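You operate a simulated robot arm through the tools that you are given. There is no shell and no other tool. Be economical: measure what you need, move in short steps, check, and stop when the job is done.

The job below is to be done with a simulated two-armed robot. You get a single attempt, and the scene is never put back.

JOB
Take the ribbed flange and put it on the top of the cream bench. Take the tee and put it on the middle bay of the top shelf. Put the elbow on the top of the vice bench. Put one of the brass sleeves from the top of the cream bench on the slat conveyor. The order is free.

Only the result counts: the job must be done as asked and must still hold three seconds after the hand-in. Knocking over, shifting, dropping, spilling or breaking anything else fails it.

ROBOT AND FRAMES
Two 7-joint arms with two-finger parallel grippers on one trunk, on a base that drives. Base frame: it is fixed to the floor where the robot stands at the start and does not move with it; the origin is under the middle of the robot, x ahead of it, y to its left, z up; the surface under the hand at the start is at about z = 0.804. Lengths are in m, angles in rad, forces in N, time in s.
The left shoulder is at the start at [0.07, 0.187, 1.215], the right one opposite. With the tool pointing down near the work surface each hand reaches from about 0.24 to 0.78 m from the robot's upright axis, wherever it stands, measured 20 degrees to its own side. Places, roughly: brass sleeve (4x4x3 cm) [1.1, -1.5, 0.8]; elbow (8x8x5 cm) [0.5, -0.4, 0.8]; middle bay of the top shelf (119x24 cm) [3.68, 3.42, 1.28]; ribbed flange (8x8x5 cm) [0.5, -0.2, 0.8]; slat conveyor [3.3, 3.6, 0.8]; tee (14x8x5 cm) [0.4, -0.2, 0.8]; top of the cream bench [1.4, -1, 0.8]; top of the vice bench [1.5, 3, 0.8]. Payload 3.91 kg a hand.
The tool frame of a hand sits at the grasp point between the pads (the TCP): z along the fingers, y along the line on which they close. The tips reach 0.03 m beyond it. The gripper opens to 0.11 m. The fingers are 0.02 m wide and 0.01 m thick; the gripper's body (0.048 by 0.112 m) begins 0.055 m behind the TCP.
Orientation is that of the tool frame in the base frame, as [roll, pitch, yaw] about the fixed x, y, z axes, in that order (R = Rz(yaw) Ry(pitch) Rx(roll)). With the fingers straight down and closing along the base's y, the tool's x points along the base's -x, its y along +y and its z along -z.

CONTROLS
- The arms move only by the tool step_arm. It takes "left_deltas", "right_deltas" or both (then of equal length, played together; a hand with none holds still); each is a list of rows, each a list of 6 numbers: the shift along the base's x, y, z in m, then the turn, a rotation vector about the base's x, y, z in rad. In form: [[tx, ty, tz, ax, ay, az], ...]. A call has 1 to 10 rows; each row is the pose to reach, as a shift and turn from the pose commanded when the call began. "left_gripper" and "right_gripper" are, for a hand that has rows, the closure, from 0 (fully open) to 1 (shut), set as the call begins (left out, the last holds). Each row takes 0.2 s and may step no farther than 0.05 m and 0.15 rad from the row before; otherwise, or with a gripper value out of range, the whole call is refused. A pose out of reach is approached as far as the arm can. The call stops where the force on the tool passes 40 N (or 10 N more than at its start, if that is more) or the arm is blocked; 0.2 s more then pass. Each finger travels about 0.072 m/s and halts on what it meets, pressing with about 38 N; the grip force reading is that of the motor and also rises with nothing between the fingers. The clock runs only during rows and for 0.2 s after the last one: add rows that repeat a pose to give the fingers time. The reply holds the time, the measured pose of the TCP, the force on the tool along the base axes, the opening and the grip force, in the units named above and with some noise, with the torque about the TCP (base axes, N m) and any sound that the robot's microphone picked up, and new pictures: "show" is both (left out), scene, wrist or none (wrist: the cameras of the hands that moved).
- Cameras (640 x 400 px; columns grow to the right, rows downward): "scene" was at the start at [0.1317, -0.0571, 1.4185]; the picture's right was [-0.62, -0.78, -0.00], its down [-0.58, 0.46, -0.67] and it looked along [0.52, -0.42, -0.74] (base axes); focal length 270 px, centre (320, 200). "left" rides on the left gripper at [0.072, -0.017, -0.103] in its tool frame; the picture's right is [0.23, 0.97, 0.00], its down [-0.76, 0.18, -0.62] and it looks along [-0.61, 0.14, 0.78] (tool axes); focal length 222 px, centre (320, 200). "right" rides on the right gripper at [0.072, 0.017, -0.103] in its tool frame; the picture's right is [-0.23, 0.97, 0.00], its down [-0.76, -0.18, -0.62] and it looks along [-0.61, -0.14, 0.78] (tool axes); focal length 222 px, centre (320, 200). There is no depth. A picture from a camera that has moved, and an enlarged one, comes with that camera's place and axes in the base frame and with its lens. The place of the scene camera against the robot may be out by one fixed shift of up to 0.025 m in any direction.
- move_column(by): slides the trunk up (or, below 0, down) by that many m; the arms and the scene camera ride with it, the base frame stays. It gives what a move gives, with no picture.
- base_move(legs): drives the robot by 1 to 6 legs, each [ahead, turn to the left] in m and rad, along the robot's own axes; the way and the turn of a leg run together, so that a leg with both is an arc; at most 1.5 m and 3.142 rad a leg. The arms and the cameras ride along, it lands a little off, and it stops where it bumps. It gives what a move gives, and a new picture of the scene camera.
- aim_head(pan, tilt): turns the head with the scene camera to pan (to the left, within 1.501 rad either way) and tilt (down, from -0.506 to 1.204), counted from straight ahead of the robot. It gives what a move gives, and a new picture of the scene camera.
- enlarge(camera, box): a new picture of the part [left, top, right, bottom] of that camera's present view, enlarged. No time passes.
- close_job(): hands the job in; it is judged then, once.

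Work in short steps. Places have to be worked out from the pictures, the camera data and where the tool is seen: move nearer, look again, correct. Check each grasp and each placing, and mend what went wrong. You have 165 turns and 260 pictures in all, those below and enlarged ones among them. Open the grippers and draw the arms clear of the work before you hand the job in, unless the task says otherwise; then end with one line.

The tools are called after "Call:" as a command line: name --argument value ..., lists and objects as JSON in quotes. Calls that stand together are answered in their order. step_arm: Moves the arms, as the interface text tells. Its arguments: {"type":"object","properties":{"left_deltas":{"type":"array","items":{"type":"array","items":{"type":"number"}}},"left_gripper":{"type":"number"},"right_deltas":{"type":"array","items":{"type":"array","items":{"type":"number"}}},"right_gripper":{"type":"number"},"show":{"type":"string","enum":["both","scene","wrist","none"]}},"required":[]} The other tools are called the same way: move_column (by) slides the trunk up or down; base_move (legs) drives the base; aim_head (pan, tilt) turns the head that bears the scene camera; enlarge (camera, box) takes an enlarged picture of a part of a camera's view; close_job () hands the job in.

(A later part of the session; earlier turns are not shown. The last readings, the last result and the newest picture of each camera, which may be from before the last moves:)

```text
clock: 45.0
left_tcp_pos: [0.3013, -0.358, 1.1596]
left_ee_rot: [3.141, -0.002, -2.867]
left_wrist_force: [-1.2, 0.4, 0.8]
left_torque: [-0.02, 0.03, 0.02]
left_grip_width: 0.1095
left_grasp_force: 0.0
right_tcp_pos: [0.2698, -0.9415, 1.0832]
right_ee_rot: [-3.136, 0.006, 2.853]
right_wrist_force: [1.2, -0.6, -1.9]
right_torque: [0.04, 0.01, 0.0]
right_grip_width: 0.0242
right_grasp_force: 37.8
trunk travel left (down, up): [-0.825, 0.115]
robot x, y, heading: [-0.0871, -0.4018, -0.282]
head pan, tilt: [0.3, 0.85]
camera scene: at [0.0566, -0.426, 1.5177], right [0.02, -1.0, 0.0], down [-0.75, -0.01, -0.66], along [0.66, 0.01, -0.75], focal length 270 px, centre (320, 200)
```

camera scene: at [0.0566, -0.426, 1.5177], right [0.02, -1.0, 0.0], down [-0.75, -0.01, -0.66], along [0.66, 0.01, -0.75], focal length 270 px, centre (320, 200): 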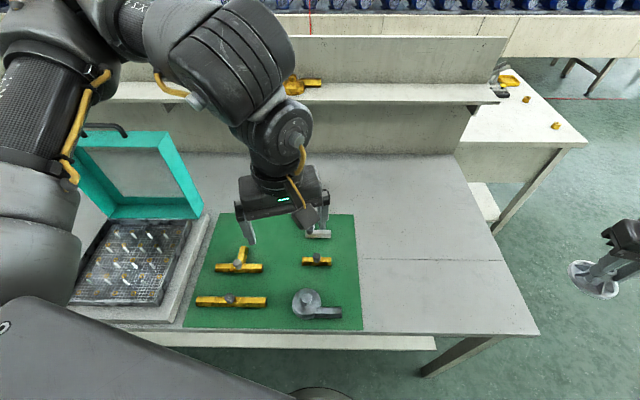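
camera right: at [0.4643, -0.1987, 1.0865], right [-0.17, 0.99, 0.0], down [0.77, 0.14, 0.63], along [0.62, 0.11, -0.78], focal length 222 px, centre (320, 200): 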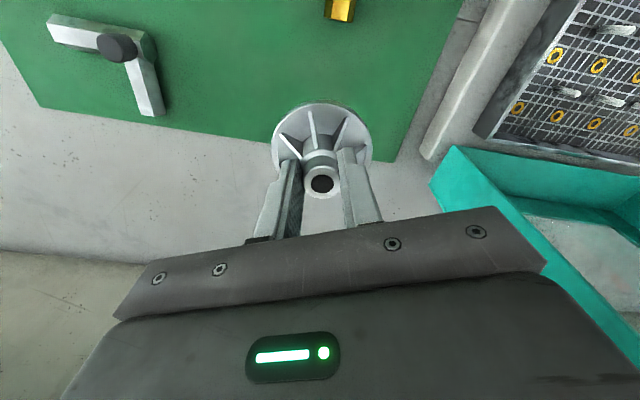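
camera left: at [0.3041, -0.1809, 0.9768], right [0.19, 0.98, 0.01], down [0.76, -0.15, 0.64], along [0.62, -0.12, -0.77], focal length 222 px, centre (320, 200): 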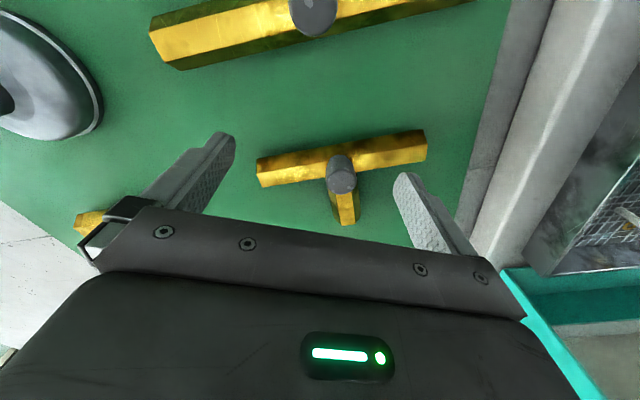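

I move the left hand over the tee from here, staying high at first.

Call:
step_arm --left_deltas '[[0.02, 0.04, 0.0, 0, 0, 0], [0.04, 0.08, 0, 0, 0, 0], [0.06, 0.12, -0.02, 0, 0, 0], [0.08, 0.16, -0.04, 0, 0, 0], [0.088, 0.174, -0.08, 0, 0, 0], [0.09, 0.176, -0.12, 0, 0, 0], [0.09, 0.176, -0.16, 0, 0, 0], [0.09, 0.176, -0.21, 0, 0, 0], [0.09, 0.176, -0.21, 0, 0, 0]]'

```text
clock: 47.0
left_tcp_pos: [0.3919, -0.1839, 0.9516]
left_ee_rot: [3.14, 0.0, -2.866]
left_wrist_force: [-0.1, -0.2, 0.5]
left_torque: [-0.01, 0.0, 0.03]
left_grip_width: 0.1098
left_grasp_force: 0.0
right_tcp_pos: [0.2695, -0.942, 1.0813]
right_ee_rot: [-3.138, 0.007, 2.855]
right_wrist_force: [-1.0, -0.3, -2.7]
right_torque: [0.02, -0.01, 0.0]
right_grip_width: 0.0243
right_grasp_force: 38.5
trunk travel left (down, up): [-0.825, 0.115]
robot x, y, heading: [-0.0877, -0.4065, -0.289]
head pan, tilt: [0.3, 0.85]
camera scene: at [0.0562, -0.4269, 1.5178], right [0.02, -1.0, 0.0], down [-0.75, -0.01, -0.66], along [0.66, 0.01, -0.75], focal length 270 px, centre (320, 200)
camera left: at [0.3267, -0.2187, 1.0538], right [-0.48, 0.88, 0.0], down [0.68, 0.38, 0.62], along [0.55, 0.3, -0.78], focal length 222 px, centre (320, 200)
```

scene: 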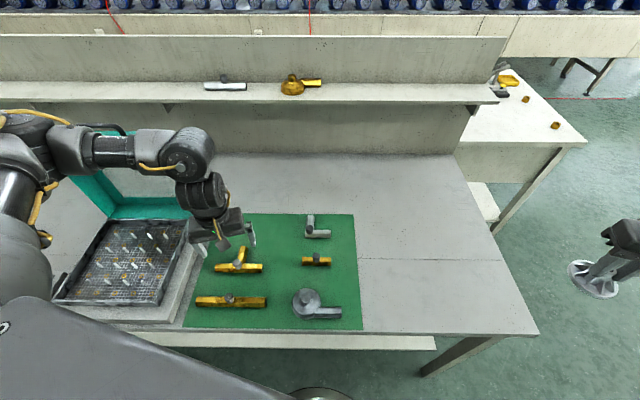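
left: 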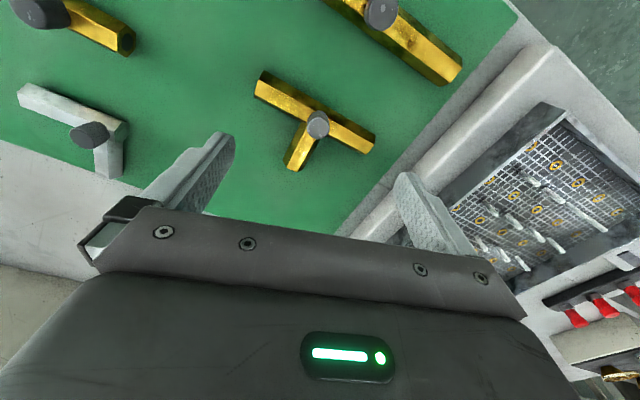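

The tee knob is directly under the TCP at (0.392,-0.184). I descend to z≈0.865.

Call:
step_arm --left_deltas '[[0, 0, -0.03, 0, 0, 0], [0, 0, -0.06, 0, 0, 0], [0, 0, -0.08, 0, 0, 0], [0, 0, -0.086, 0, 0, 0], [0, 0, -0.086, 0, 0, 0]]'

```text
clock: 48.2
left_tcp_pos: [0.3902, -0.1895, 0.8663]
left_ee_rot: [3.135, 0.001, -2.864]
left_wrist_force: [0.0, 0.2, -0.2]
left_torque: [0.01, -0.01, 0.0]
left_grip_width: 0.11
left_grasp_force: 0.0
left hand out of reach, approached as far as the arm can: row 3, 4, 5
right_tcp_pos: [0.2697, -0.9408, 1.0826]
right_ee_rot: [-3.138, 0.006, 2.853]
right_wrist_force: [0.3, -0.4, -1.8]
right_torque: [-0.02, 0.06, 0.02]
right_grip_width: 0.0242
right_grasp_force: 38.7
trunk travel left (down, up): [-0.825, 0.115]
robot x, y, heading: [-0.0906, -0.4069, -0.282]
head pan, tilt: [0.3, 0.85]
camera scene: at [0.0566, -0.4261, 1.5177], right [0.02, -1.0, 0.0], down [-0.75, -0.01, -0.66], along [0.66, 0.01, -0.75], focal length 270 px, centre (320, 200)
camera left: at [0.3249, -0.2259, 0.9677], right [-0.49, 0.87, 0.0], down [0.68, 0.38, 0.63], along [0.54, 0.31, -0.78], focal length 222 px, centre (320, 200)
```

scene: 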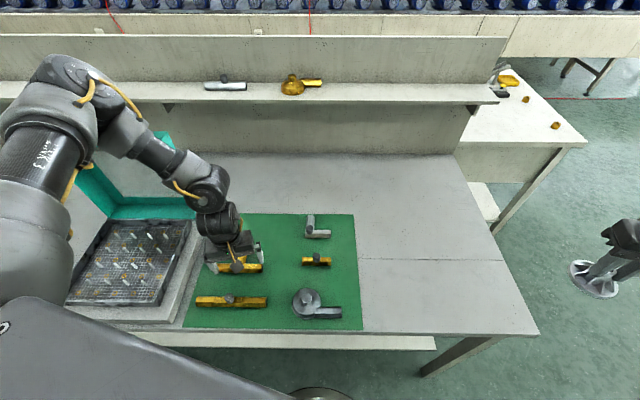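
left: 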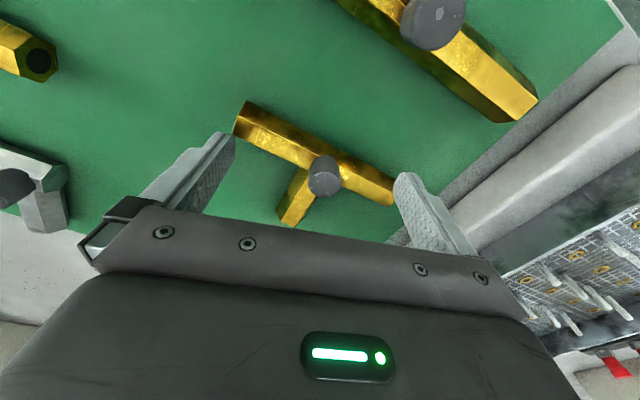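

The knob sits between the fingers, slightly off in x. I nudge −0.005 in x and close.

Call:
step_arm --left_deltas '[[-0.005, 0, 0, 0, 0, 0], [-0.005, 0, 0, 0, 0, 0], [-0.005, 0, 0, 0, 0, 0], [-0.005, 0, 0, 0, 0, 0], [-0.005, 0, 0, 0, 0, 0], [-0.005, 0, 0, 0, 0, 0]]' --left_gripper 1 --show "wrist"

```text
clock: 49.6
left_tcp_pos: [0.3833, -0.1908, 0.8654]
left_ee_rot: [3.14, 0.0, -2.867]
left_wrist_force: [0.4, -0.3, -0.2]
left_torque: [-0.05, 0.03, 0.02]
left_grip_width: 0.0
left_grasp_force: 37.0
right_tcp_pos: [0.269, -0.9409, 1.0824]
right_ee_rot: [-3.137, 0.007, 2.852]
right_wrist_force: [-0.3, 0.1, -1.6]
right_torque: [0.02, 0.01, 0.01]
right_grip_width: 0.024
right_grasp_force: 38.4
trunk travel left (down, up): [-0.825, 0.115]
robot x, y, heading: [-0.0876, -0.4049, -0.285]
head pan, tilt: [0.3, 0.85]
camera left: at [0.3191, -0.2246, 0.968], right [-0.48, 0.88, 0.0], down [0.68, 0.38, 0.62], along [0.55, 0.3, -0.78], focal length 222 px, centre (320, 200)
```

left: 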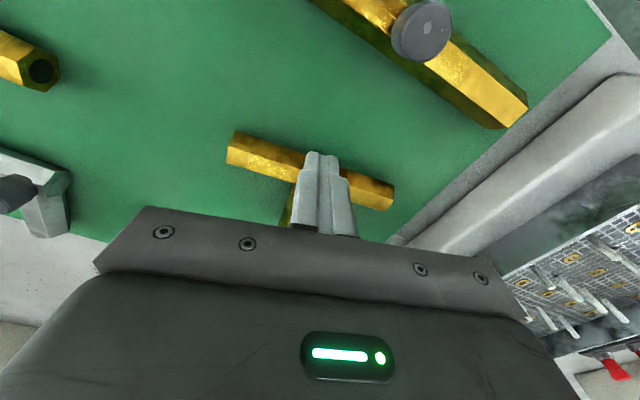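

The gripper closed on nothing: the knob is either lower or further +x than I judged. I open, rise a bit, and look again.

Call:
step_arm --left_deltas '[[0, 0, 0.02, 0, 0, 0], [0, 0, 0.05, 0, 0, 0], [0, 0, 0.06, 0, 0, 0], [0, 0, 0.06, 0, 0, 0]]' --left_gripper 0 --show "wrist"

Call:
enlarge --camera "left" --box '[220, 60, 420, 185]'

Call:
enlarge --camera "scene" --box '[170, 200, 370, 325]'

```text
clock: 50.6
left_tcp_pos: [0.3846, -0.1883, 0.9255]
left_ee_rot: [-3.14, -0.001, -2.868]
left_wrist_force: [0.2, 0.4, 0.3]
left_torque: [0.01, -0.02, -0.02]
left_grip_width: 0.1099
left_grasp_force: 0.0
right_tcp_pos: [0.2699, -0.9422, 1.0824]
right_ee_rot: [-3.135, 0.008, 2.854]
right_wrist_force: [-0.4, 0.1, -2.1]
right_torque: [0.04, 0.0, -0.01]
right_grip_width: 0.024
right_grasp_force: 38.0
trunk travel left (down, up): [-0.825, 0.115]
robot x, y, heading: [-0.0906, -0.4036, -0.284]
head pan, tilt: [0.3, 0.85]
camera left: at [0.3195, -0.2233, 1.0283], right [-0.48, 0.88, 0.0], down [0.69, 0.38, 0.62], along [0.55, 0.3, -0.78], focal length 222 px, centre (320, 200)
```

left: 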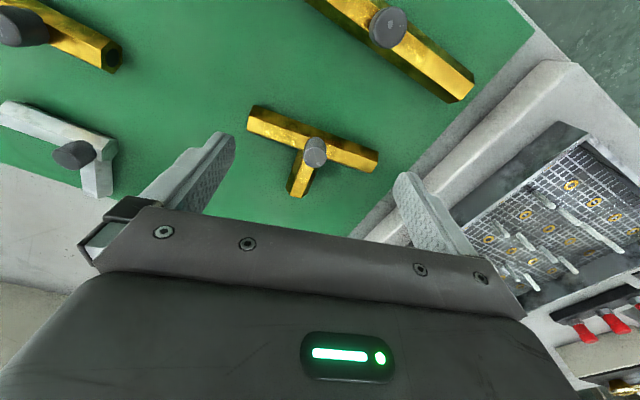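

```text
3.20 times, centred on (320, 122) of left
camera zoom: at [0.3195, -0.2233, 1.0283], right [-0.48, 0.88, 0.0], down [0.69, 0.38, 0.62], along [0.55, 0.3, -0.78], focal length 711 px, centre (320, 448)
```

zoom: 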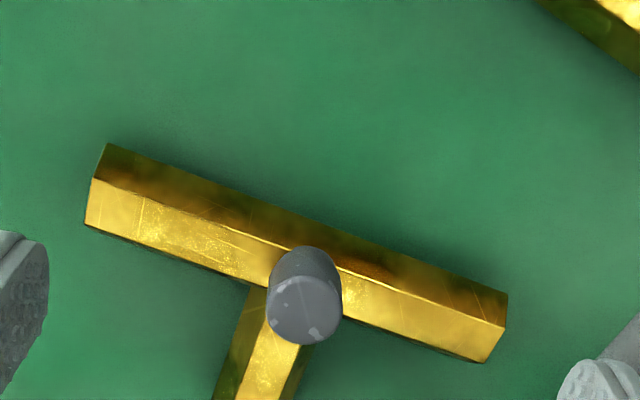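

```text
3.20 times, centred on (270, 262) of scene
camera zoom: at [0.0568, -0.4259, 1.5177], right [0.02, -1.0, 0.0], down [-0.75, -0.01, -0.66], along [0.66, 0.01, -0.75], focal length 864 px, centre (480, 0)
```

zoom: 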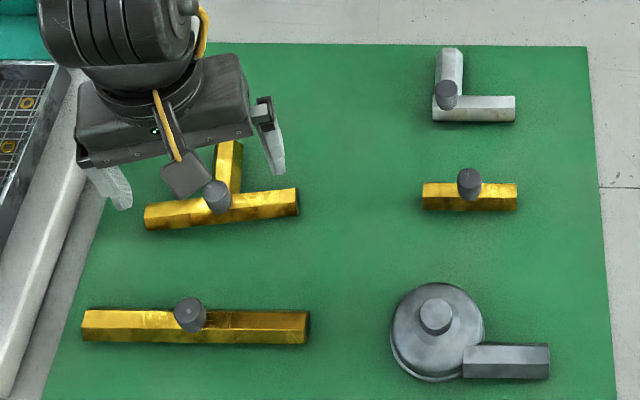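

The tee has turned a few degrees: the closing fingers touched the knob's edge and pushed it to +x. The knob now reads as (0.405,-0.182), so I shift +0.02 in x, +0.006 in y and check alignment before descending.

Call:
step_arm --left_deltas '[[0.02, 0.006, 0, 0, 0, 0], [0.02, 0.006, -0.02, 0, 0, 0], [0.02, 0.006, -0.02, 0, 0, 0], [0.02, 0.006, -0.02, 0, 0, 0]]' --show "wrist"

```text
clock: 51.6
left_tcp_pos: [0.4028, -0.1828, 0.9076]
left_ee_rot: [3.138, 0.001, -2.864]
left_wrist_force: [-0.4, -0.9, 0.3]
left_torque: [0.02, -0.01, 0.01]
left_grip_width: 0.1099
left_grasp_force: 0.0
right_tcp_pos: [0.2706, -0.9422, 1.0836]
right_ee_rot: [-3.138, 0.006, 2.853]
right_wrist_force: [-0.1, 0.6, -1.4]
right_torque: [0.01, 0.01, -0.01]
right_grip_width: 0.0243
right_grasp_force: 37.8
trunk travel left (down, up): [-0.825, 0.115]
robot x, y, heading: [-0.0914, -0.4058, -0.285]
head pan, tilt: [0.3, 0.85]
camera left: at [0.3388, -0.2191, 1.0093], right [-0.49, 0.87, 0.0], down [0.68, 0.38, 0.62], along [0.54, 0.31, -0.78], focal length 222 px, centre (320, 200)
```

left: 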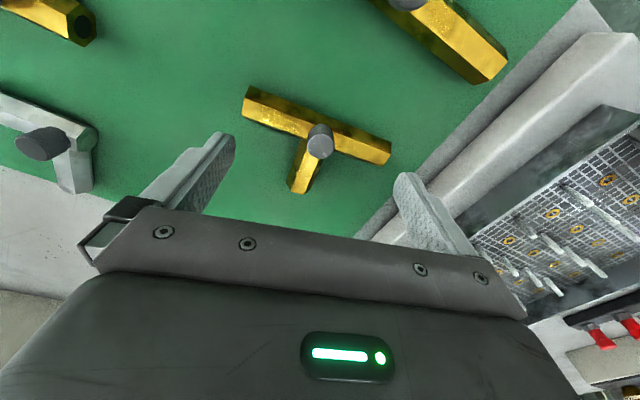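

The knob is now exactly on the TCP's line. To avoid the reach drift I saw earlier, I lower the whole trunk by 0.045 m instead of the arm.

Call:
move_column --by -0.045

Call:
enlarge --camera "left" --box '[160, 80, 480, 280]'

```text
clock: 52.5
left_tcp_pos: [0.4039, -0.1835, 0.8631]
left_ee_rot: [3.138, 0.002, -2.864]
left_wrist_force: [0.2, -0.3, -0.5]
left_torque: [0.0, 0.02, -0.01]
left_grip_width: 0.11
left_grasp_force: 0.0
right_tcp_pos: [0.2691, -0.941, 1.0377]
right_ee_rot: [-3.137, 0.006, 2.853]
right_wrist_force: [-0.3, -0.4, -1.7]
right_torque: [-0.02, 0.02, -0.02]
right_grip_width: 0.024
right_grasp_force: 38.1
trunk travel left (down, up): [-0.78, 0.16]
robot x, y, heading: [-0.0875, -0.403, -0.284]
head pan, tilt: [0.3, 0.85]
```

```text
2.00 times, centred on (320, 180) of left
camera zoom: at [0.3385, -0.2189, 0.9646], right [-0.49, 0.87, 0.0], down [0.68, 0.38, 0.62], along [0.55, 0.3, -0.78], focal length 444 px, centre (320, 240)
```

zoom: 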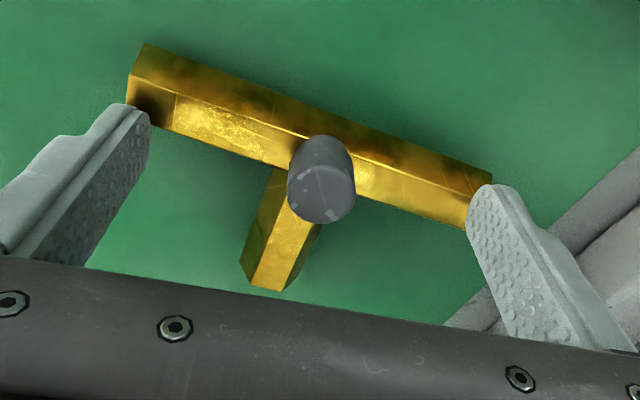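

Knob is centred, top about 0.85, tips around 0.833. I close.

Call:
step_arm --left_deltas '[[0, 0, 0, 0, 0, 0], [0, 0, 0, 0, 0, 0], [0, 0, 0, 0, 0, 0], [0, 0, 0, 0, 0, 0], [0, 0, 0, 0, 0, 0]]' --left_gripper 1 --show "wrist"

```text
clock: 53.7
left_tcp_pos: [0.4043, -0.1823, 0.8622]
left_ee_rot: [3.138, 0.001, -2.863]
left_wrist_force: [-0.2, 3.2, 2.8]
left_torque: [-0.19, -0.01, 0.03]
left_grip_width: 0.0209
left_grasp_force: 38.4
right_tcp_pos: [0.2692, -0.9414, 1.0387]
right_ee_rot: [-3.136, 0.006, 2.853]
right_wrist_force: [-0.2, 0.2, -2.2]
right_torque: [0.0, 0.0, 0.03]
right_grip_width: 0.0242
right_grasp_force: 38.4
trunk travel left (down, up): [-0.78, 0.16]
robot x, y, heading: [-0.0908, -0.4041, -0.281]
head pan, tilt: [0.3, 0.85]
camera left: at [0.3385, -0.2185, 0.9645], right [-0.49, 0.87, 0.0], down [0.68, 0.38, 0.62], along [0.55, 0.31, -0.78], focal length 222 px, centre (320, 200)
```

left: 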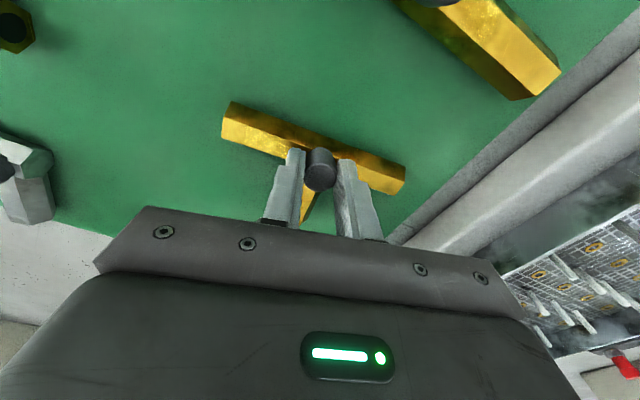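

Gripped the knob at 21 mm. I lift with the trunk and check.

Call:
move_column --by 0.15

Call:
step_arm --left_deltas '[[-0.02, -0.03, 0.01, 0, 0, 0], [-0.04, -0.06, 0.02, 0, 0, 0], [-0.06, -0.09, 0.03, 0, 0, 0], [-0.08, -0.12, 0.04, 0, 0, 0], [-0.1, -0.15, 0.04, 0, 0, 0]]'

```text
clock: 55.4
left_tcp_pos: [0.4038, -0.1824, 1.0124]
left_ee_rot: [3.14, 0.0, -2.865]
left_wrist_force: [-0.8, 0.0, -1.7]
left_torque: [0.02, 0.04, -0.01]
left_grip_width: 0.0203
left_grasp_force: 38.4
right_tcp_pos: [0.27, -0.9415, 1.1872]
right_ee_rot: [-3.137, 0.007, 2.853]
right_wrist_force: [0.0, 0.2, -1.7]
right_torque: [-0.02, 0.01, -0.03]
right_grip_width: 0.0242
right_grasp_force: 37.9
trunk travel left (down, up): [-0.93, 0.01]
robot x, y, heading: [-0.0906, -0.4051, -0.277]
head pan, tilt: [0.3, 0.85]
```

```text
clock: 56.6
left_tcp_pos: [0.305, -0.3337, 1.051]
left_ee_rot: [3.139, 0.002, -2.864]
left_wrist_force: [-0.6, 0.2, -3.2]
left_torque: [0.0, 0.0, -0.03]
left_grip_width: 0.0205
left_grasp_force: 37.8
right_tcp_pos: [0.2697, -0.944, 1.1866]
right_ee_rot: [-3.139, 0.006, 2.854]
right_wrist_force: [-0.2, 0.6, -2.4]
right_torque: [0.04, -0.01, 0.0]
right_grip_width: 0.0239
right_grasp_force: 38.4
trunk travel left (down, up): [-0.93, 0.01]
robot x, y, heading: [-0.0897, -0.4028, -0.285]
head pan, tilt: [0.3, 0.85]
camera scene: at [0.0564, -0.429, 1.6227], right [0.01, -1.0, 0.0], down [-0.75, -0.01, -0.66], along [0.66, 0.01, -0.75], focal length 270 px, centre (320, 200)
camera left: at [0.2405, -0.3697, 1.1535], right [-0.49, 0.87, 0.0], down [0.68, 0.38, 0.63], along [0.55, 0.31, -0.78], focal length 222 px, centre (320, 200)
```

scene: 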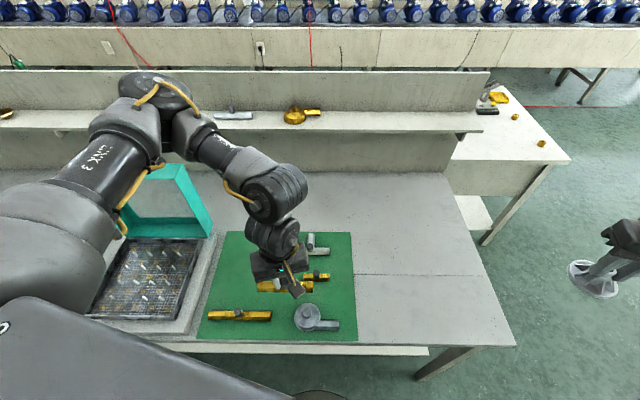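
left: 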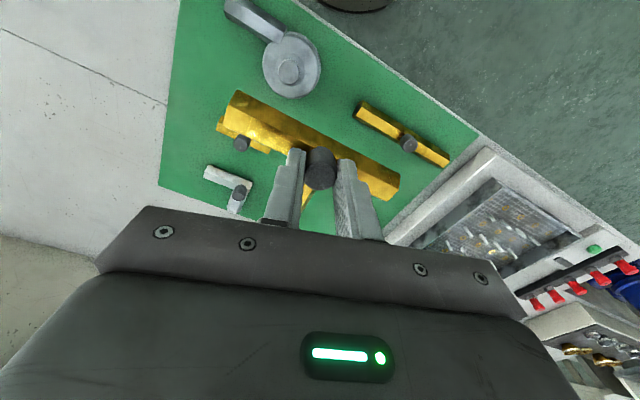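

The tee is held level. Now I drive around the bench's right end toward the cream bench, staying in free floor.

Call:
base_move --legs '[[0, -1.29], [1.05, 0], [0, 1.57], [0.35, 0]]'

Call:
aim_head --pan -0.1 --tilt 0.7

```text
clock: 70.7
left_tcp_pos: [0.594, -1.3209, 1.0529]
left_ee_rot: [3.139, 0.001, -2.677]
left_wrist_force: [0.1, -0.4, -2.9]
left_torque: [-0.02, 0.04, 0.02]
left_grip_width: 0.0202
left_grasp_force: 37.9
right_tcp_pos: [0.6722, -1.9262, 1.1898]
right_ee_rot: [-3.138, 0.008, 3.042]
right_wrist_force: [0.4, -0.7, -2.0]
right_torque: [0.02, -0.02, 0.01]
right_grip_width: 0.0241
right_grasp_force: 37.8
trunk travel left (down, up): [-0.93, 0.01]
robot x, y, heading: [0.222, -1.4702, -0.1]
head pan, tilt: [0.3, 0.85]
camera scene: at [0.3658, -1.4633, 1.623], right [0.2, -0.98, 0.0], down [-0.74, -0.15, -0.66], along [0.65, 0.13, -0.75], focal length 270 px, centre (320, 200)
```

scene: 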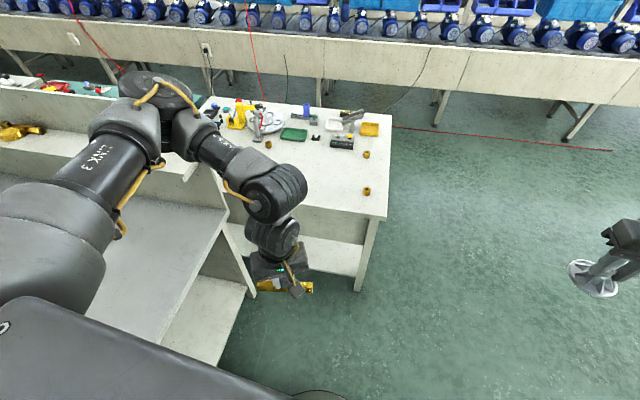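

```text
clock: 71.6
left_tcp_pos: [0.5967, -1.3197, 1.0512]
left_ee_rot: [3.137, 0.0, -2.676]
left_wrist_force: [0.1, 0.7, -2.3]
left_torque: [0.0, 0.01, 0.01]
left_grip_width: 0.0203
left_grasp_force: 38.3
right_tcp_pos: [0.6755, -1.928, 1.1858]
right_ee_rot: [-3.137, 0.006, 3.04]
right_wrist_force: [1.1, 0.0, -3.2]
right_torque: [0.04, 0.01, 0.01]
right_grip_width: 0.024
right_grasp_force: 38.4
trunk travel left (down, up): [-0.93, 0.01]
robot x, y, heading: [0.2222, -1.4676, -0.104]
head pan, tilt: [-0.099, 0.7]
camera scene: at [0.3766, -1.496, 1.6348], right [-0.2, -0.98, 0.0], down [-0.63, 0.13, -0.76], along [0.75, -0.15, -0.65], focal length 270 px, centre (320, 200)
```

scene: 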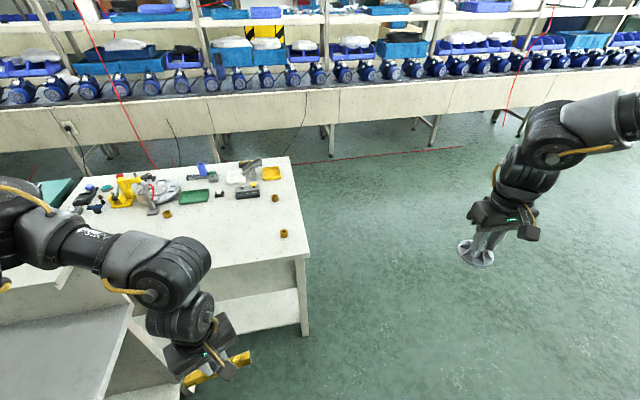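

Sleeves are at about (1.143,-1.504) and (1.371,-1.478), with clear bench top around (1.15,-1.27). I drive to (0.52,-1.5) and turn left so both lie on the right arm's side.

Call:
base_move --legs '[[0.3, 0], [0, 0.9]]'

Call:
aim_head --pan -0.6 --tilt 0.75

```text
clock: 75.9
left_tcp_pos: [0.6476, -1.1161, 1.0509]
left_ee_rot: [3.138, 0.0, -1.808]
left_wrist_force: [-0.2, -0.4, -2.6]
left_torque: [-0.02, 0.0, -0.01]
left_grip_width: 0.0204
left_grasp_force: 37.9
right_tcp_pos: [1.1614, -1.4474, 1.1875]
right_ee_rot: [-3.138, 0.005, -2.374]
right_wrist_force: [0.0, 0.3, -2.1]
right_torque: [-0.01, 0.01, 0.02]
right_grip_width: 0.0241
right_grasp_force: 38.2
trunk travel left (down, up): [-0.93, 0.01]
robot x, y, heading: [0.5215, -1.4926, 0.774]
head pan, tilt: [-0.099, 0.7]
camera scene: at [0.6415, -1.4166, 1.635], right [0.62, -0.78, 0.0], down [-0.51, -0.4, -0.76], along [0.6, 0.48, -0.64], focal length 270 px, centre (320, 200)
```

scene: 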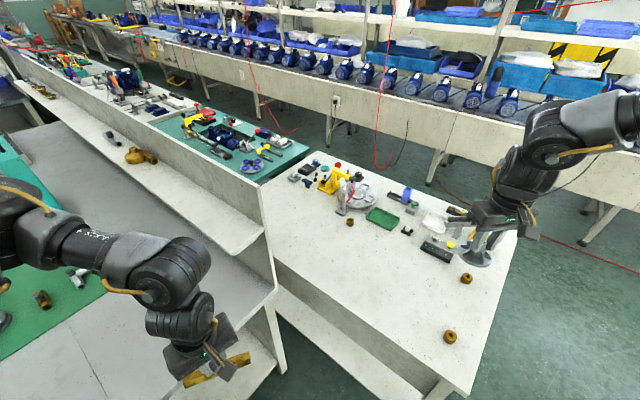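

```text
clock: 76.8
left_tcp_pos: [0.6485, -1.1171, 1.0499]
left_ee_rot: [3.138, -0.001, -1.807]
left_wrist_force: [-0.1, -0.7, -2.0]
left_torque: [-0.02, 0.02, -0.01]
left_grip_width: 0.0204
left_grasp_force: 38.2
right_tcp_pos: [1.1612, -1.4476, 1.1874]
right_ee_rot: [-3.136, 0.004, -2.372]
right_wrist_force: [0.5, -1.3, -1.2]
right_torque: [0.02, 0.01, 0.01]
right_grip_width: 0.0242
right_grasp_force: 37.9
trunk travel left (down, up): [-0.93, 0.01]
robot x, y, heading: [0.5189, -1.4984, 0.771]
head pan, tilt: [-0.6, 0.75]
camera scene: at [0.6556, -1.4542, 1.6307], right [0.17, -0.99, 0.0], down [-0.67, -0.12, -0.73], along [0.72, 0.12, -0.68], focal length 270 px, centre (320, 200)
```

scene: 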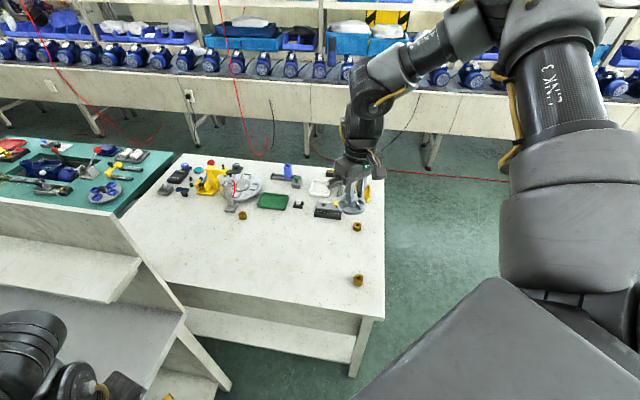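

I move the right hand over the clear spot at about (1.15,-1.29) and lower toward z≈0.95.

Call:
step_arm --right_deltas '[[0, 0.04, -0.02, 0, 0, 0], [0, 0.08, -0.04, 0, 0, 0], [-0.005, 0.12, -0.06, 0, 0, 0], [-0.01, 0.155, -0.08, 0, 0, 0], [-0.01, 0.155, -0.12, 0, 0, 0], [-0.01, 0.155, -0.16, 0, 0, 0], [-0.01, 0.155, -0.2, 0, 0, 0], [-0.01, 0.155, -0.235, 0, 0, 0], [-0.01, 0.155, -0.235, 0, 0, 0]]'

```text
clock: 78.8
left_tcp_pos: [0.6496, -1.1164, 1.052]
left_ee_rot: [3.139, 0.003, -1.808]
left_wrist_force: [-0.3, -0.5, -3.1]
left_torque: [-0.02, 0.02, -0.01]
left_grip_width: 0.0202
left_grasp_force: 37.9
right_tcp_pos: [1.1426, -1.3945, 1.0897]
right_ee_rot: [-3.137, 0.006, -2.374]
right_wrist_force: [0.0, -0.6, -2.3]
right_torque: [-0.01, -0.03, 0.01]
right_grip_width: 0.0244
right_grasp_force: 38.2
right hand out of reach, approached as far as the arm can: row 3, 4, 5, 6, 7, 8, 9
trunk travel left (down, up): [-0.93, 0.01]
robot x, y, heading: [0.5148, -1.4917, 0.779]
head pan, tilt: [-0.6, 0.75]
camera scene: at [0.6562, -1.4545, 1.6307], right [0.17, -0.99, 0.0], down [-0.67, -0.12, -0.73], along [0.72, 0.12, -0.68], focal length 270 px, centre (320, 200)
camera right: at [1.0765, -1.4318, 1.1932], right [-0.51, 0.86, 0.0], down [0.67, 0.4, 0.63], along [0.54, 0.32, -0.78], focal length 222 px, centre (320, 200)
```

scene: 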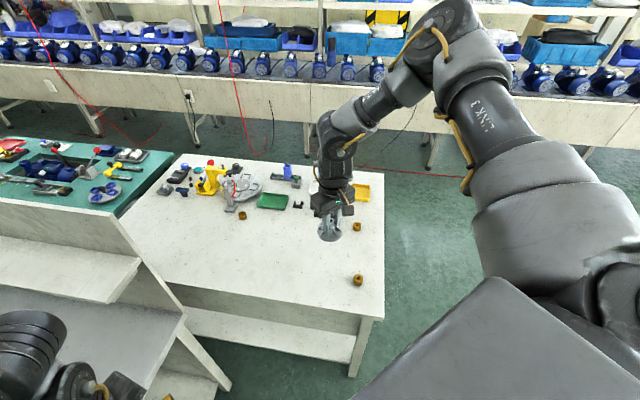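
right: 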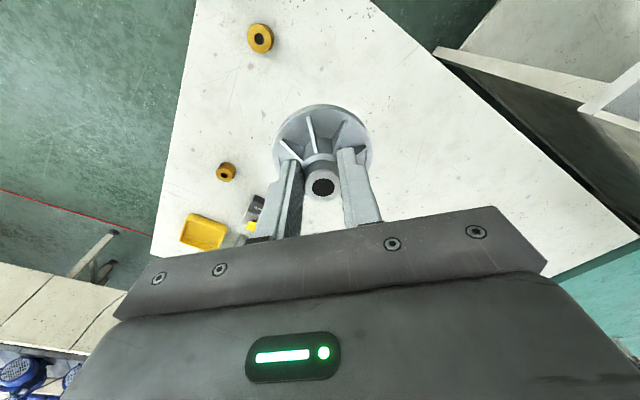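

The right wrist hits its yaw limit; mirroring the left-arm lesson, I rotate the right tool clockwise by 0.56 first, then continue.

Call:
step_arm --right_deltas '[[0, 0, 0, 0, 0, -0.14], [0, 0, 0, 0, 0, -0.28], [0, 0, 0, 0, 0, -0.42], [0, 0, 0, 0, 0, -0.56], [0, 0.04, 0, 0, 0, -0.6], [0.003, 0.08, -0.02, 0, 0, -0.6], [0.006, 0.11, -0.05, 0, 0, -0.6], [0.006, 0.11, -0.09, 0, 0, -0.6], [0.006, 0.11, -0.13, 0, 0, -0.6], [0.006, 0.11, -0.13, 0, 0, -0.6]]'

```text
clock: 81.0
left_tcp_pos: [0.6483, -1.1159, 1.0507]
left_ee_rot: [3.137, 0.002, -1.808]
left_wrist_force: [0.2, -0.7, -2.4]
left_torque: [-0.01, -0.01, 0.03]
left_grip_width: 0.0202
left_grasp_force: 38.3
right_tcp_pos: [1.2176, -1.3958, 1.1308]
right_ee_rot: [-3.14, 0.006, -2.97]
right_wrist_force: [-0.6, 0.4, -2.5]
right_torque: [-0.02, 0.02, -0.02]
right_grip_width: 0.0244
right_grasp_force: 37.9
right hand out of reach, approached as far as the arm can: row 3, 4, 5, 6, 7, 8, 9, 10
trunk travel left (down, up): [-0.93, 0.01]
robot x, y, heading: [0.5173, -1.4923, 0.772]
head pan, tilt: [-0.6, 0.75]
camera scene: at [0.6565, -1.4562, 1.6307], right [0.17, -0.99, 0.0], down [-0.67, -0.12, -0.73], along [0.72, 0.12, -0.68], focal length 270 px, centre (320, 200)
camera right: at [1.1424, -1.3905, 1.2357], right [0.06, 1.0, 0.0], down [0.78, -0.04, 0.63], along [0.63, -0.04, -0.78], focal length 222 px, centre (320, 200)
```

scene: 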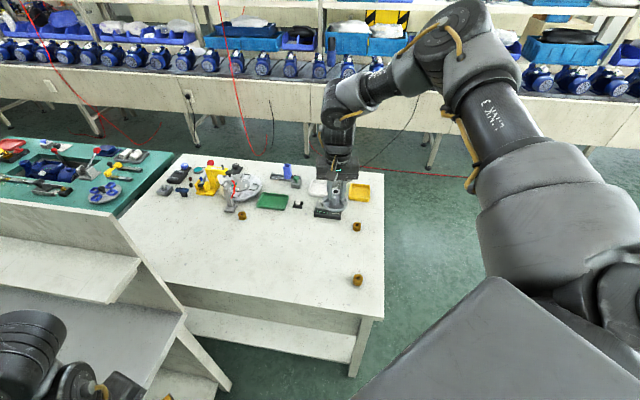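
right: 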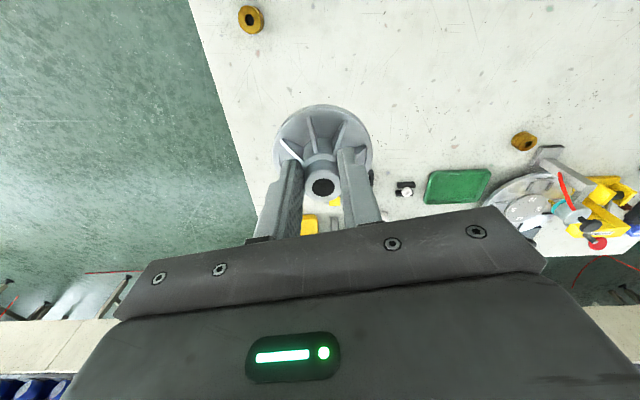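

Clockwise pushes it outward instead, so I undo that. I'll restore the yaw, turn the base further left by 0.25 and lower the trunk so the shoulder is back at a better height; the left hand is raised to compensate.

Call:
step_arm --right_deltas '[[-0.02, 0, 0, 0, 0, 0.14], [-0.04, 0, 0, 0, 0, 0.28], [-0.06, 0, 0, 0, 0, 0.42], [-0.075, 0, 0, 0, 0, 0.56], [-0.075, 0, 0.02, 0, 0, 0.6], [-0.075, 0, 0.02, 0, 0, 0.6]]' --left_deltas '[[0, 0, 0.03, 0, 0, 0], [0, 0, 0.06, 0, 0, 0], [0, 0, 0.09, 0, 0, 0], [0, 0, 0.1, 0, 0, 0], [0, 0, 0.1, 0, 0, 0], [0, 0, 0.1, 0, 0, 0]]' --show "none"

Call:
base_move --legs '[[0, 0.25]]'

Call:
move_column --by -0.15

```text
clock: 82.4
left_tcp_pos: [0.6497, -1.1169, 1.1519]
left_ee_rot: [3.138, 0.0, -1.81]
left_wrist_force: [-0.2, 0.2, -2.0]
left_torque: [-0.03, 0.02, -0.01]
left_grip_width: 0.0205
left_grasp_force: 37.4
right_tcp_pos: [1.1292, -1.398, 1.1519]
right_ee_rot: [-3.138, 0.005, -2.372]
right_wrist_force: [-0.8, -0.7, -2.1]
right_torque: [0.0, -0.01, 0.0]
right_grip_width: 0.0243
right_grasp_force: 38.3
trunk travel left (down, up): [-0.93, 0.01]
robot x, y, heading: [0.5203, -1.4979, 0.765]
head pan, tilt: [-0.6, 0.75]
```

```text
clock: 83.7
left_tcp_pos: [0.5528, -1.0958, 1.1512]
left_ee_rot: [3.139, 0.0, -1.56]
left_wrist_force: [-0.1, -0.1, -2.1]
left_torque: [-0.03, 0.01, 0.01]
left_grip_width: 0.0204
left_grasp_force: 38.1
right_tcp_pos: [1.088, -1.2506, 1.1519]
right_ee_rot: [-3.138, 0.005, -2.127]
right_wrist_force: [0.1, -0.4, -2.4]
right_torque: [-0.02, 0.01, 0.01]
right_grip_width: 0.0241
right_grasp_force: 38.0
trunk travel left (down, up): [-0.93, 0.01]
robot x, y, heading: [0.5186, -1.4973, 1.016]
head pan, tilt: [-0.6, 0.75]
camera scene: at [0.6416, -1.4275, 1.6306], right [0.41, -0.91, 0.0], down [-0.62, -0.28, -0.73], along [0.67, 0.3, -0.68], focal length 270 px, centre (320, 200)
```

scene: 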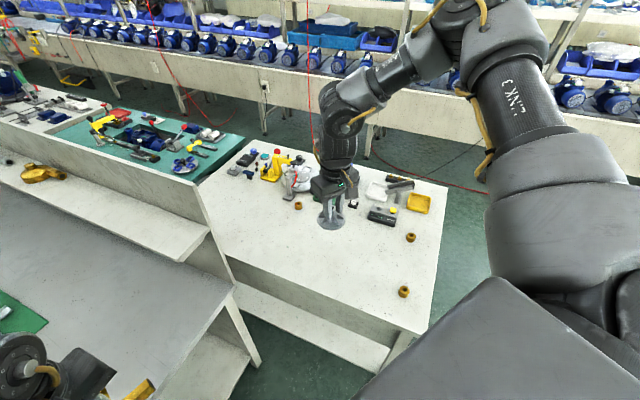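

```text
clock: 85.4
left_tcp_pos: [0.5524, -1.0958, 1.0009]
left_ee_rot: [3.138, 0.0, -1.56]
left_wrist_force: [-0.5, -0.1, -2.4]
left_torque: [-0.01, -0.02, 0.0]
left_grip_width: 0.0203
left_grasp_force: 38.1
right_tcp_pos: [1.0876, -1.2511, 1.0029]
right_ee_rot: [-3.139, 0.006, -2.126]
right_wrist_force: [-0.3, -0.5, -1.5]
right_torque: [-0.01, 0.03, 0.0]
right_grip_width: 0.024
right_grasp_force: 37.9
trunk travel left (down, up): [-0.78, 0.16]
robot x, y, heading: [0.5193, -1.4946, 1.018]
head pan, tilt: [-0.6, 0.75]
```

Now the right hand is at (1.088,-1.251,1.003). I shift to (1.15,-1.265) and lower to z≈0.885.

Call:
step_arm --right_deltas '[[0.03, -0.007, 0, 0, 0, 0], [0.06, -0.014, -0.02, 0, 0, 0], [0.062, -0.014, -0.06, 0, 0, 0], [0.062, -0.014, -0.1, 0, 0, 0], [0.062, -0.014, -0.118, 0, 0, 0], [0.062, -0.014, -0.118, 0, 0, 0]]'

```text
clock: 86.8
left_tcp_pos: [0.5537, -1.0952, 1.0002]
left_ee_rot: [3.139, 0.0, -1.561]
left_wrist_force: [0.2, -0.3, -2.0]
left_torque: [-0.03, -0.01, 0.0]
left_grip_width: 0.0205
left_grasp_force: 38.3
right_tcp_pos: [1.1494, -1.2792, 0.9118]
right_ee_rot: [-3.138, 0.004, -2.125]
right_wrist_force: [-0.3, 0.7, -1.3]
right_torque: [0.0, 0.02, 0.0]
right_grip_width: 0.0242
right_grasp_force: 37.8
right hand out of reach, approached as far as the arm can: row 4, 5, 6
trunk travel left (down, up): [-0.78, 0.16]
robot x, y, heading: [0.5173, -1.4928, 1.017]
head pan, tilt: [-0.6, 0.75]
camera scene: at [0.6404, -1.4264, 1.4806], right [0.41, -0.91, 0.0], down [-0.62, -0.28, -0.73], along [0.67, 0.3, -0.68], focal length 270 px, centre (320, 200)
camera right: at [1.0949, -1.3319, 1.0153], right [-0.71, 0.71, 0.0], down [0.55, 0.55, 0.63], along [0.45, 0.44, -0.78], focal length 222 px, centre (320, 200)
```

scene: 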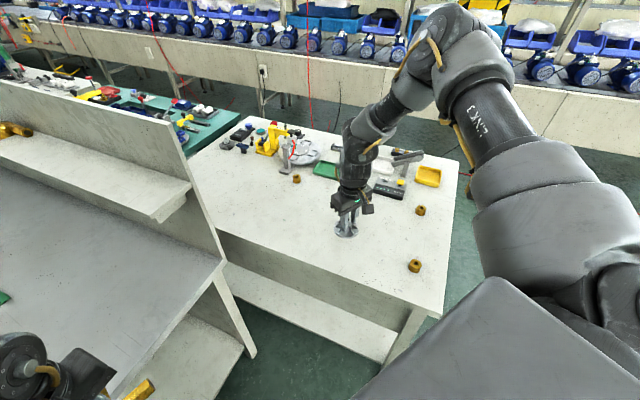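
right: 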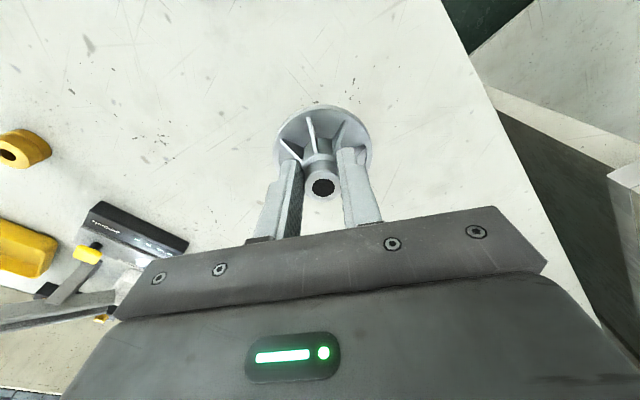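

The spot is clear. I lower with the trunk by 0.045 so the flange is just above the surface.

Call:
move_column --by -0.045

Call:
step_arm --right_deltas '[[0, 0, -0.004, 0, 0, 0], [0, 0, -0.008, 0, 0, 0], [0, 0, -0.012, 0, 0, 0]]' --show "wrist"

```text
clock: 87.7
left_tcp_pos: [0.5533, -1.0963, 0.9572]
left_ee_rot: [3.138, 0.0, -1.56]
left_wrist_force: [0.0, -0.8, -2.7]
left_torque: [0.0, -0.01, 0.02]
left_grip_width: 0.0203
left_grasp_force: 37.8
right_tcp_pos: [1.148, -1.2798, 0.8667]
right_ee_rot: [-3.138, 0.007, -2.125]
right_wrist_force: [0.2, 1.4, -3.3]
right_torque: [-0.01, -0.01, -0.02]
right_grip_width: 0.0243
right_grasp_force: 38.0
trunk travel left (down, up): [-0.735, 0.205]
robot x, y, heading: [0.5179, -1.4949, 1.017]
head pan, tilt: [-0.6, 0.75]
```

```text
clock: 88.5
left_tcp_pos: [0.5536, -1.0961, 0.9555]
left_ee_rot: [3.139, 0.001, -1.561]
left_wrist_force: [0.4, 0.0, -2.8]
left_torque: [-0.05, 0.01, 0.04]
left_grip_width: 0.0205
left_grasp_force: 38.1
right_tcp_pos: [1.1475, -1.2843, 0.8635]
right_ee_rot: [-3.139, 0.009, -2.125]
right_wrist_force: [0.7, 0.9, -1.2]
right_torque: [-0.05, 0.02, 0.0]
right_grip_width: 0.0242
right_grasp_force: 37.6
right hand out of reach, approached as far as the arm can: row 1, 2, 3
trunk travel left (down, up): [-0.735, 0.205]
robot x, y, heading: [0.5162, -1.4973, 1.017]
head pan, tilt: [-0.6, 0.75]
camera right: at [1.0936, -1.3374, 0.9669], right [-0.71, 0.71, 0.0], down [0.55, 0.55, 0.63], along [0.45, 0.45, -0.78], focal length 222 px, centre (320, 200)
```

right: 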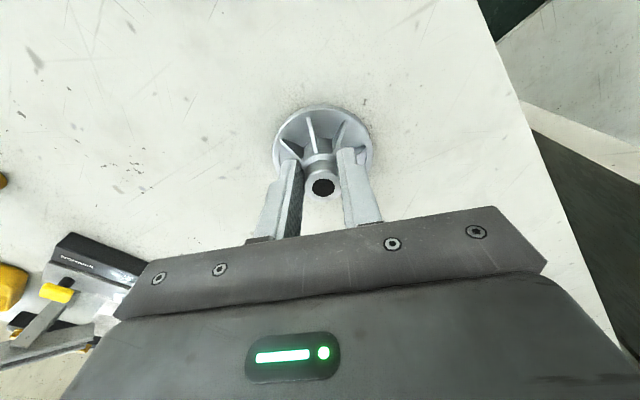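

No contact yet. I lower the trunk further in small steps, watching the wrist force.

Call:
move_column --by -0.006

Call:
move_column --by -0.004

```text
clock: 89.0
left_tcp_pos: [0.5521, -1.0977, 0.9508]
left_ee_rot: [3.142, 0.002, -1.561]
left_wrist_force: [0.0, 0.1, -2.2]
left_torque: [0.0, 0.03, -0.02]
left_grip_width: 0.0204
left_grasp_force: 38.0
right_tcp_pos: [1.1463, -1.2853, 0.8597]
right_ee_rot: [-3.138, 0.013, -2.128]
right_wrist_force: [2.4, -4.4, 21.4]
right_torque: [0.51, -0.35, -0.06]
right_grip_width: 0.0245
right_grasp_force: 38.0
trunk travel left (down, up): [-0.729, 0.211]
robot x, y, heading: [0.5165, -1.4967, 1.017]
head pan, tilt: [-0.6, 0.75]
```

```text
clock: 89.4
left_tcp_pos: [0.5501, -1.0961, 0.9494]
left_ee_rot: [3.139, 0.0, -1.562]
left_wrist_force: [-1.0, -0.8, -2.4]
left_torque: [-0.04, 0.02, -0.02]
left_grip_width: 0.0202
left_grasp_force: 37.9
right_tcp_pos: [1.1482, -1.2842, 0.8597]
right_ee_rot: [-3.137, 0.016, -2.129]
right_wrist_force: [-6.3, -6.1, 18.7]
right_torque: [-0.22, 0.25, -0.02]
right_grip_width: 0.0243
right_grasp_force: 38.2
trunk travel left (down, up): [-0.727, 0.213]
robot x, y, heading: [0.5163, -1.4987, 1.02]
head pan, tilt: [-0.6, 0.75]
stopped: the force on the tool passed its limit at 44 N (the readings are from after the stop); the commanded pose is now the measured one
```

The flange rests on the bench (about 19 N contact). I open and then lift straight up with the trunk.

Call:
step_arm --right_deltas '[[0, 0, 0, 0, 0, 0], [0, 0, 0, 0, 0, 0], [0, 0, 0, 0, 0, 0], [0, 0, 0, 0, 0, 0]]' --right_gripper 0 --show "wrist"

Call:
move_column --by 0.08

Call:
enlarge --camera "right" --box '[0, 0, 640, 400]'

```text
clock: 90.4
left_tcp_pos: [0.5536, -1.0958, 0.948]
left_ee_rot: [3.138, 0.0, -1.562]
left_wrist_force: [-0.2, 0.0, -2.1]
left_torque: [-0.02, 0.02, -0.02]
left_grip_width: 0.02
left_grasp_force: 38.5
right_tcp_pos: [1.1486, -1.2838, 0.8576]
right_ee_rot: [-3.137, 0.012, -2.127]
right_wrist_force: [0.1, 0.0, -0.2]
right_torque: [0.03, 0.01, 0.03]
right_grip_width: 0.1101
right_grasp_force: 0.0
trunk travel left (down, up): [-0.727, 0.213]
robot x, y, heading: [0.518, -1.4963, 1.013]
head pan, tilt: [-0.6, 0.75]
camera right: at [1.0949, -1.3366, 0.9606], right [-0.71, 0.71, 0.0], down [0.55, 0.55, 0.63], along [0.45, 0.45, -0.77], focal length 222 px, centre (320, 200)
```

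right: 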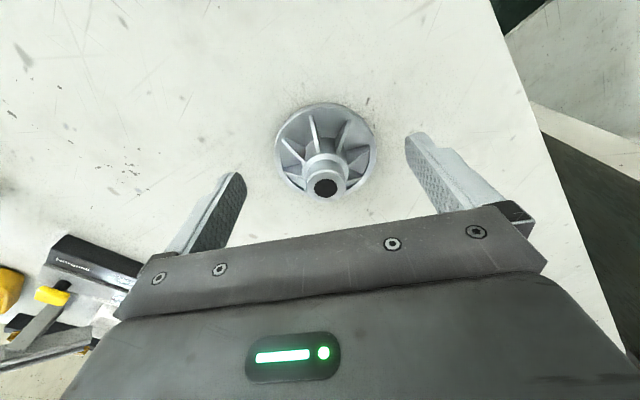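

```text
clock: 91.6
left_tcp_pos: [0.5526, -1.096, 1.028]
left_ee_rot: [3.137, 0.001, -1.564]
left_wrist_force: [0.2, -0.1, -1.9]
left_torque: [-0.04, 0.03, 0.0]
left_grip_width: 0.0203
left_grasp_force: 37.7
right_tcp_pos: [1.1486, -1.2822, 0.9378]
right_ee_rot: [-3.137, 0.012, -2.129]
right_wrist_force: [0.5, -0.1, -1.0]
right_torque: [0.0, 0.04, -0.04]
right_grip_width: 0.11
right_grasp_force: 0.0
trunk travel left (down, up): [-0.807, 0.133]
robot x, y, heading: [0.5167, -1.4944, 1.021]
head pan, tilt: [-0.6, 0.75]
```

```text
1.00 times, centred on (320, 200) of right (not enlarged: the box is as wide or as high as the picture)
camera zoom: at [1.0948, -1.3368, 1.0407], right [-0.71, 0.71, 0.0], down [0.55, 0.55, 0.63], along [0.45, 0.45, -0.77], focal length 222 px, centre (320, 200)
```

zoom: 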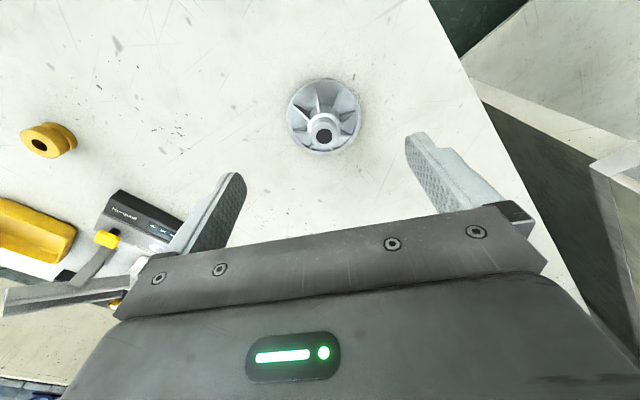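

The flange stands upright on the cream bench. Next I turn the base right by 0.25 to bring the sleeve at (1.143,-1.504) into the right arm's zone.

Call:
base_move --legs '[[0, -0.28]]'

Call:
enlarge --camera "right" --box '[0, 0, 640, 400]'

```text
clock: 92.9
left_tcp_pos: [0.6607, -1.1197, 1.0282]
left_ee_rot: [3.14, 0.0, -1.841]
left_wrist_force: [-1.0, 0.0, -2.3]
left_torque: [0.0, 0.01, -0.02]
left_grip_width: 0.0205
left_grasp_force: 37.8
right_tcp_pos: [1.1837, -1.4656, 0.9386]
right_ee_rot: [-3.137, 0.014, -2.407]
right_wrist_force: [1.5, 0.6, -0.4]
right_torque: [0.02, -0.02, 0.03]
right_grip_width: 0.11
right_grasp_force: 0.0
trunk travel left (down, up): [-0.807, 0.133]
robot x, y, heading: [0.5167, -1.4952, 0.737]
head pan, tilt: [-0.6, 0.75]
camera scene: at [0.6566, -1.4576, 1.508], right [0.14, -0.99, 0.0], down [-0.68, -0.09, -0.73], along [0.72, 0.1, -0.68], focal length 270 px, centre (320, 200)
```

scene: 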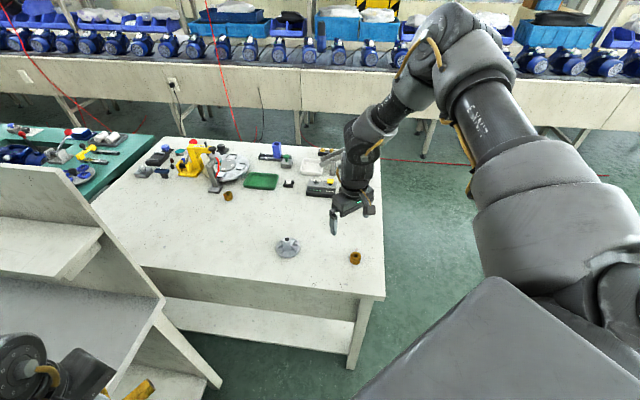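

```text
1.00 times, centred on (320, 200) of right (not enlarged: the box is as wide or as high as the picture)
camera zoom: at [1.116, -1.5015, 1.0411], right [-0.48, 0.87, 0.0], down [0.68, 0.38, 0.63], along [0.56, 0.31, -0.77], focal length 222 px, centre (320, 200)
```

zoom: 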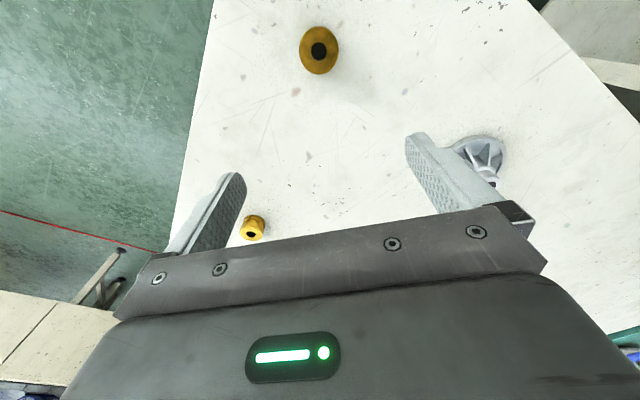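

The sleeve is at about (1.134,-1.493). I move over it and lower to z≈0.90, then check.

Call:
step_arm --right_deltas '[[-0.03, -0.015, 0, 0, 0, 0], [-0.05, -0.027, -0.01, 0, 0, 0], [-0.05, -0.027, -0.035, 0, 0, 0], [-0.05, -0.027, -0.035, 0, 0, 0], [-0.05, -0.027, -0.035, 0, 0, 0]]' --show "wrist"

```text
clock: 94.1
left_tcp_pos: [0.6614, -1.1213, 1.0289]
left_ee_rot: [3.137, -0.001, -1.84]
left_wrist_force: [-0.1, 0.3, -2.9]
left_torque: [-0.04, 0.01, -0.02]
left_grip_width: 0.0206
left_grasp_force: 38.1
right_tcp_pos: [1.1312, -1.4981, 0.9124]
right_ee_rot: [-3.137, 0.014, -2.407]
right_wrist_force: [-0.7, -0.1, 0.3]
right_torque: [0.0, 0.0, -0.01]
right_grip_width: 0.1097
right_grasp_force: 0.0
right hand out of reach, approached as far as the arm can: row 3, 4, 5
trunk travel left (down, up): [-0.807, 0.133]
robot x, y, heading: [0.5202, -1.4966, 0.732]
head pan, tilt: [-0.6, 0.75]
camera right: at [1.0637, -1.5348, 1.0155], right [-0.48, 0.88, 0.0], down [0.68, 0.37, 0.63], along [0.56, 0.31, -0.77], focal length 222 px, centre (320, 200)
```

right: 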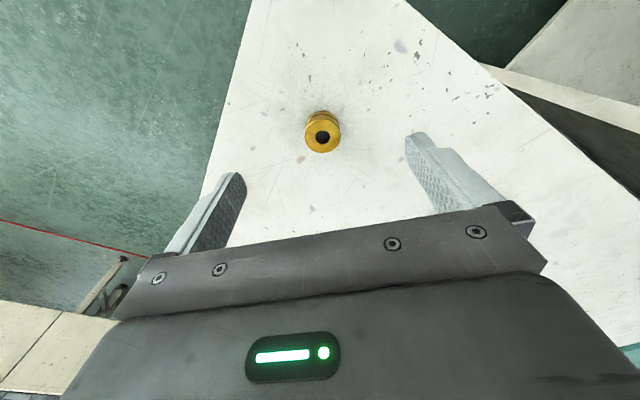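

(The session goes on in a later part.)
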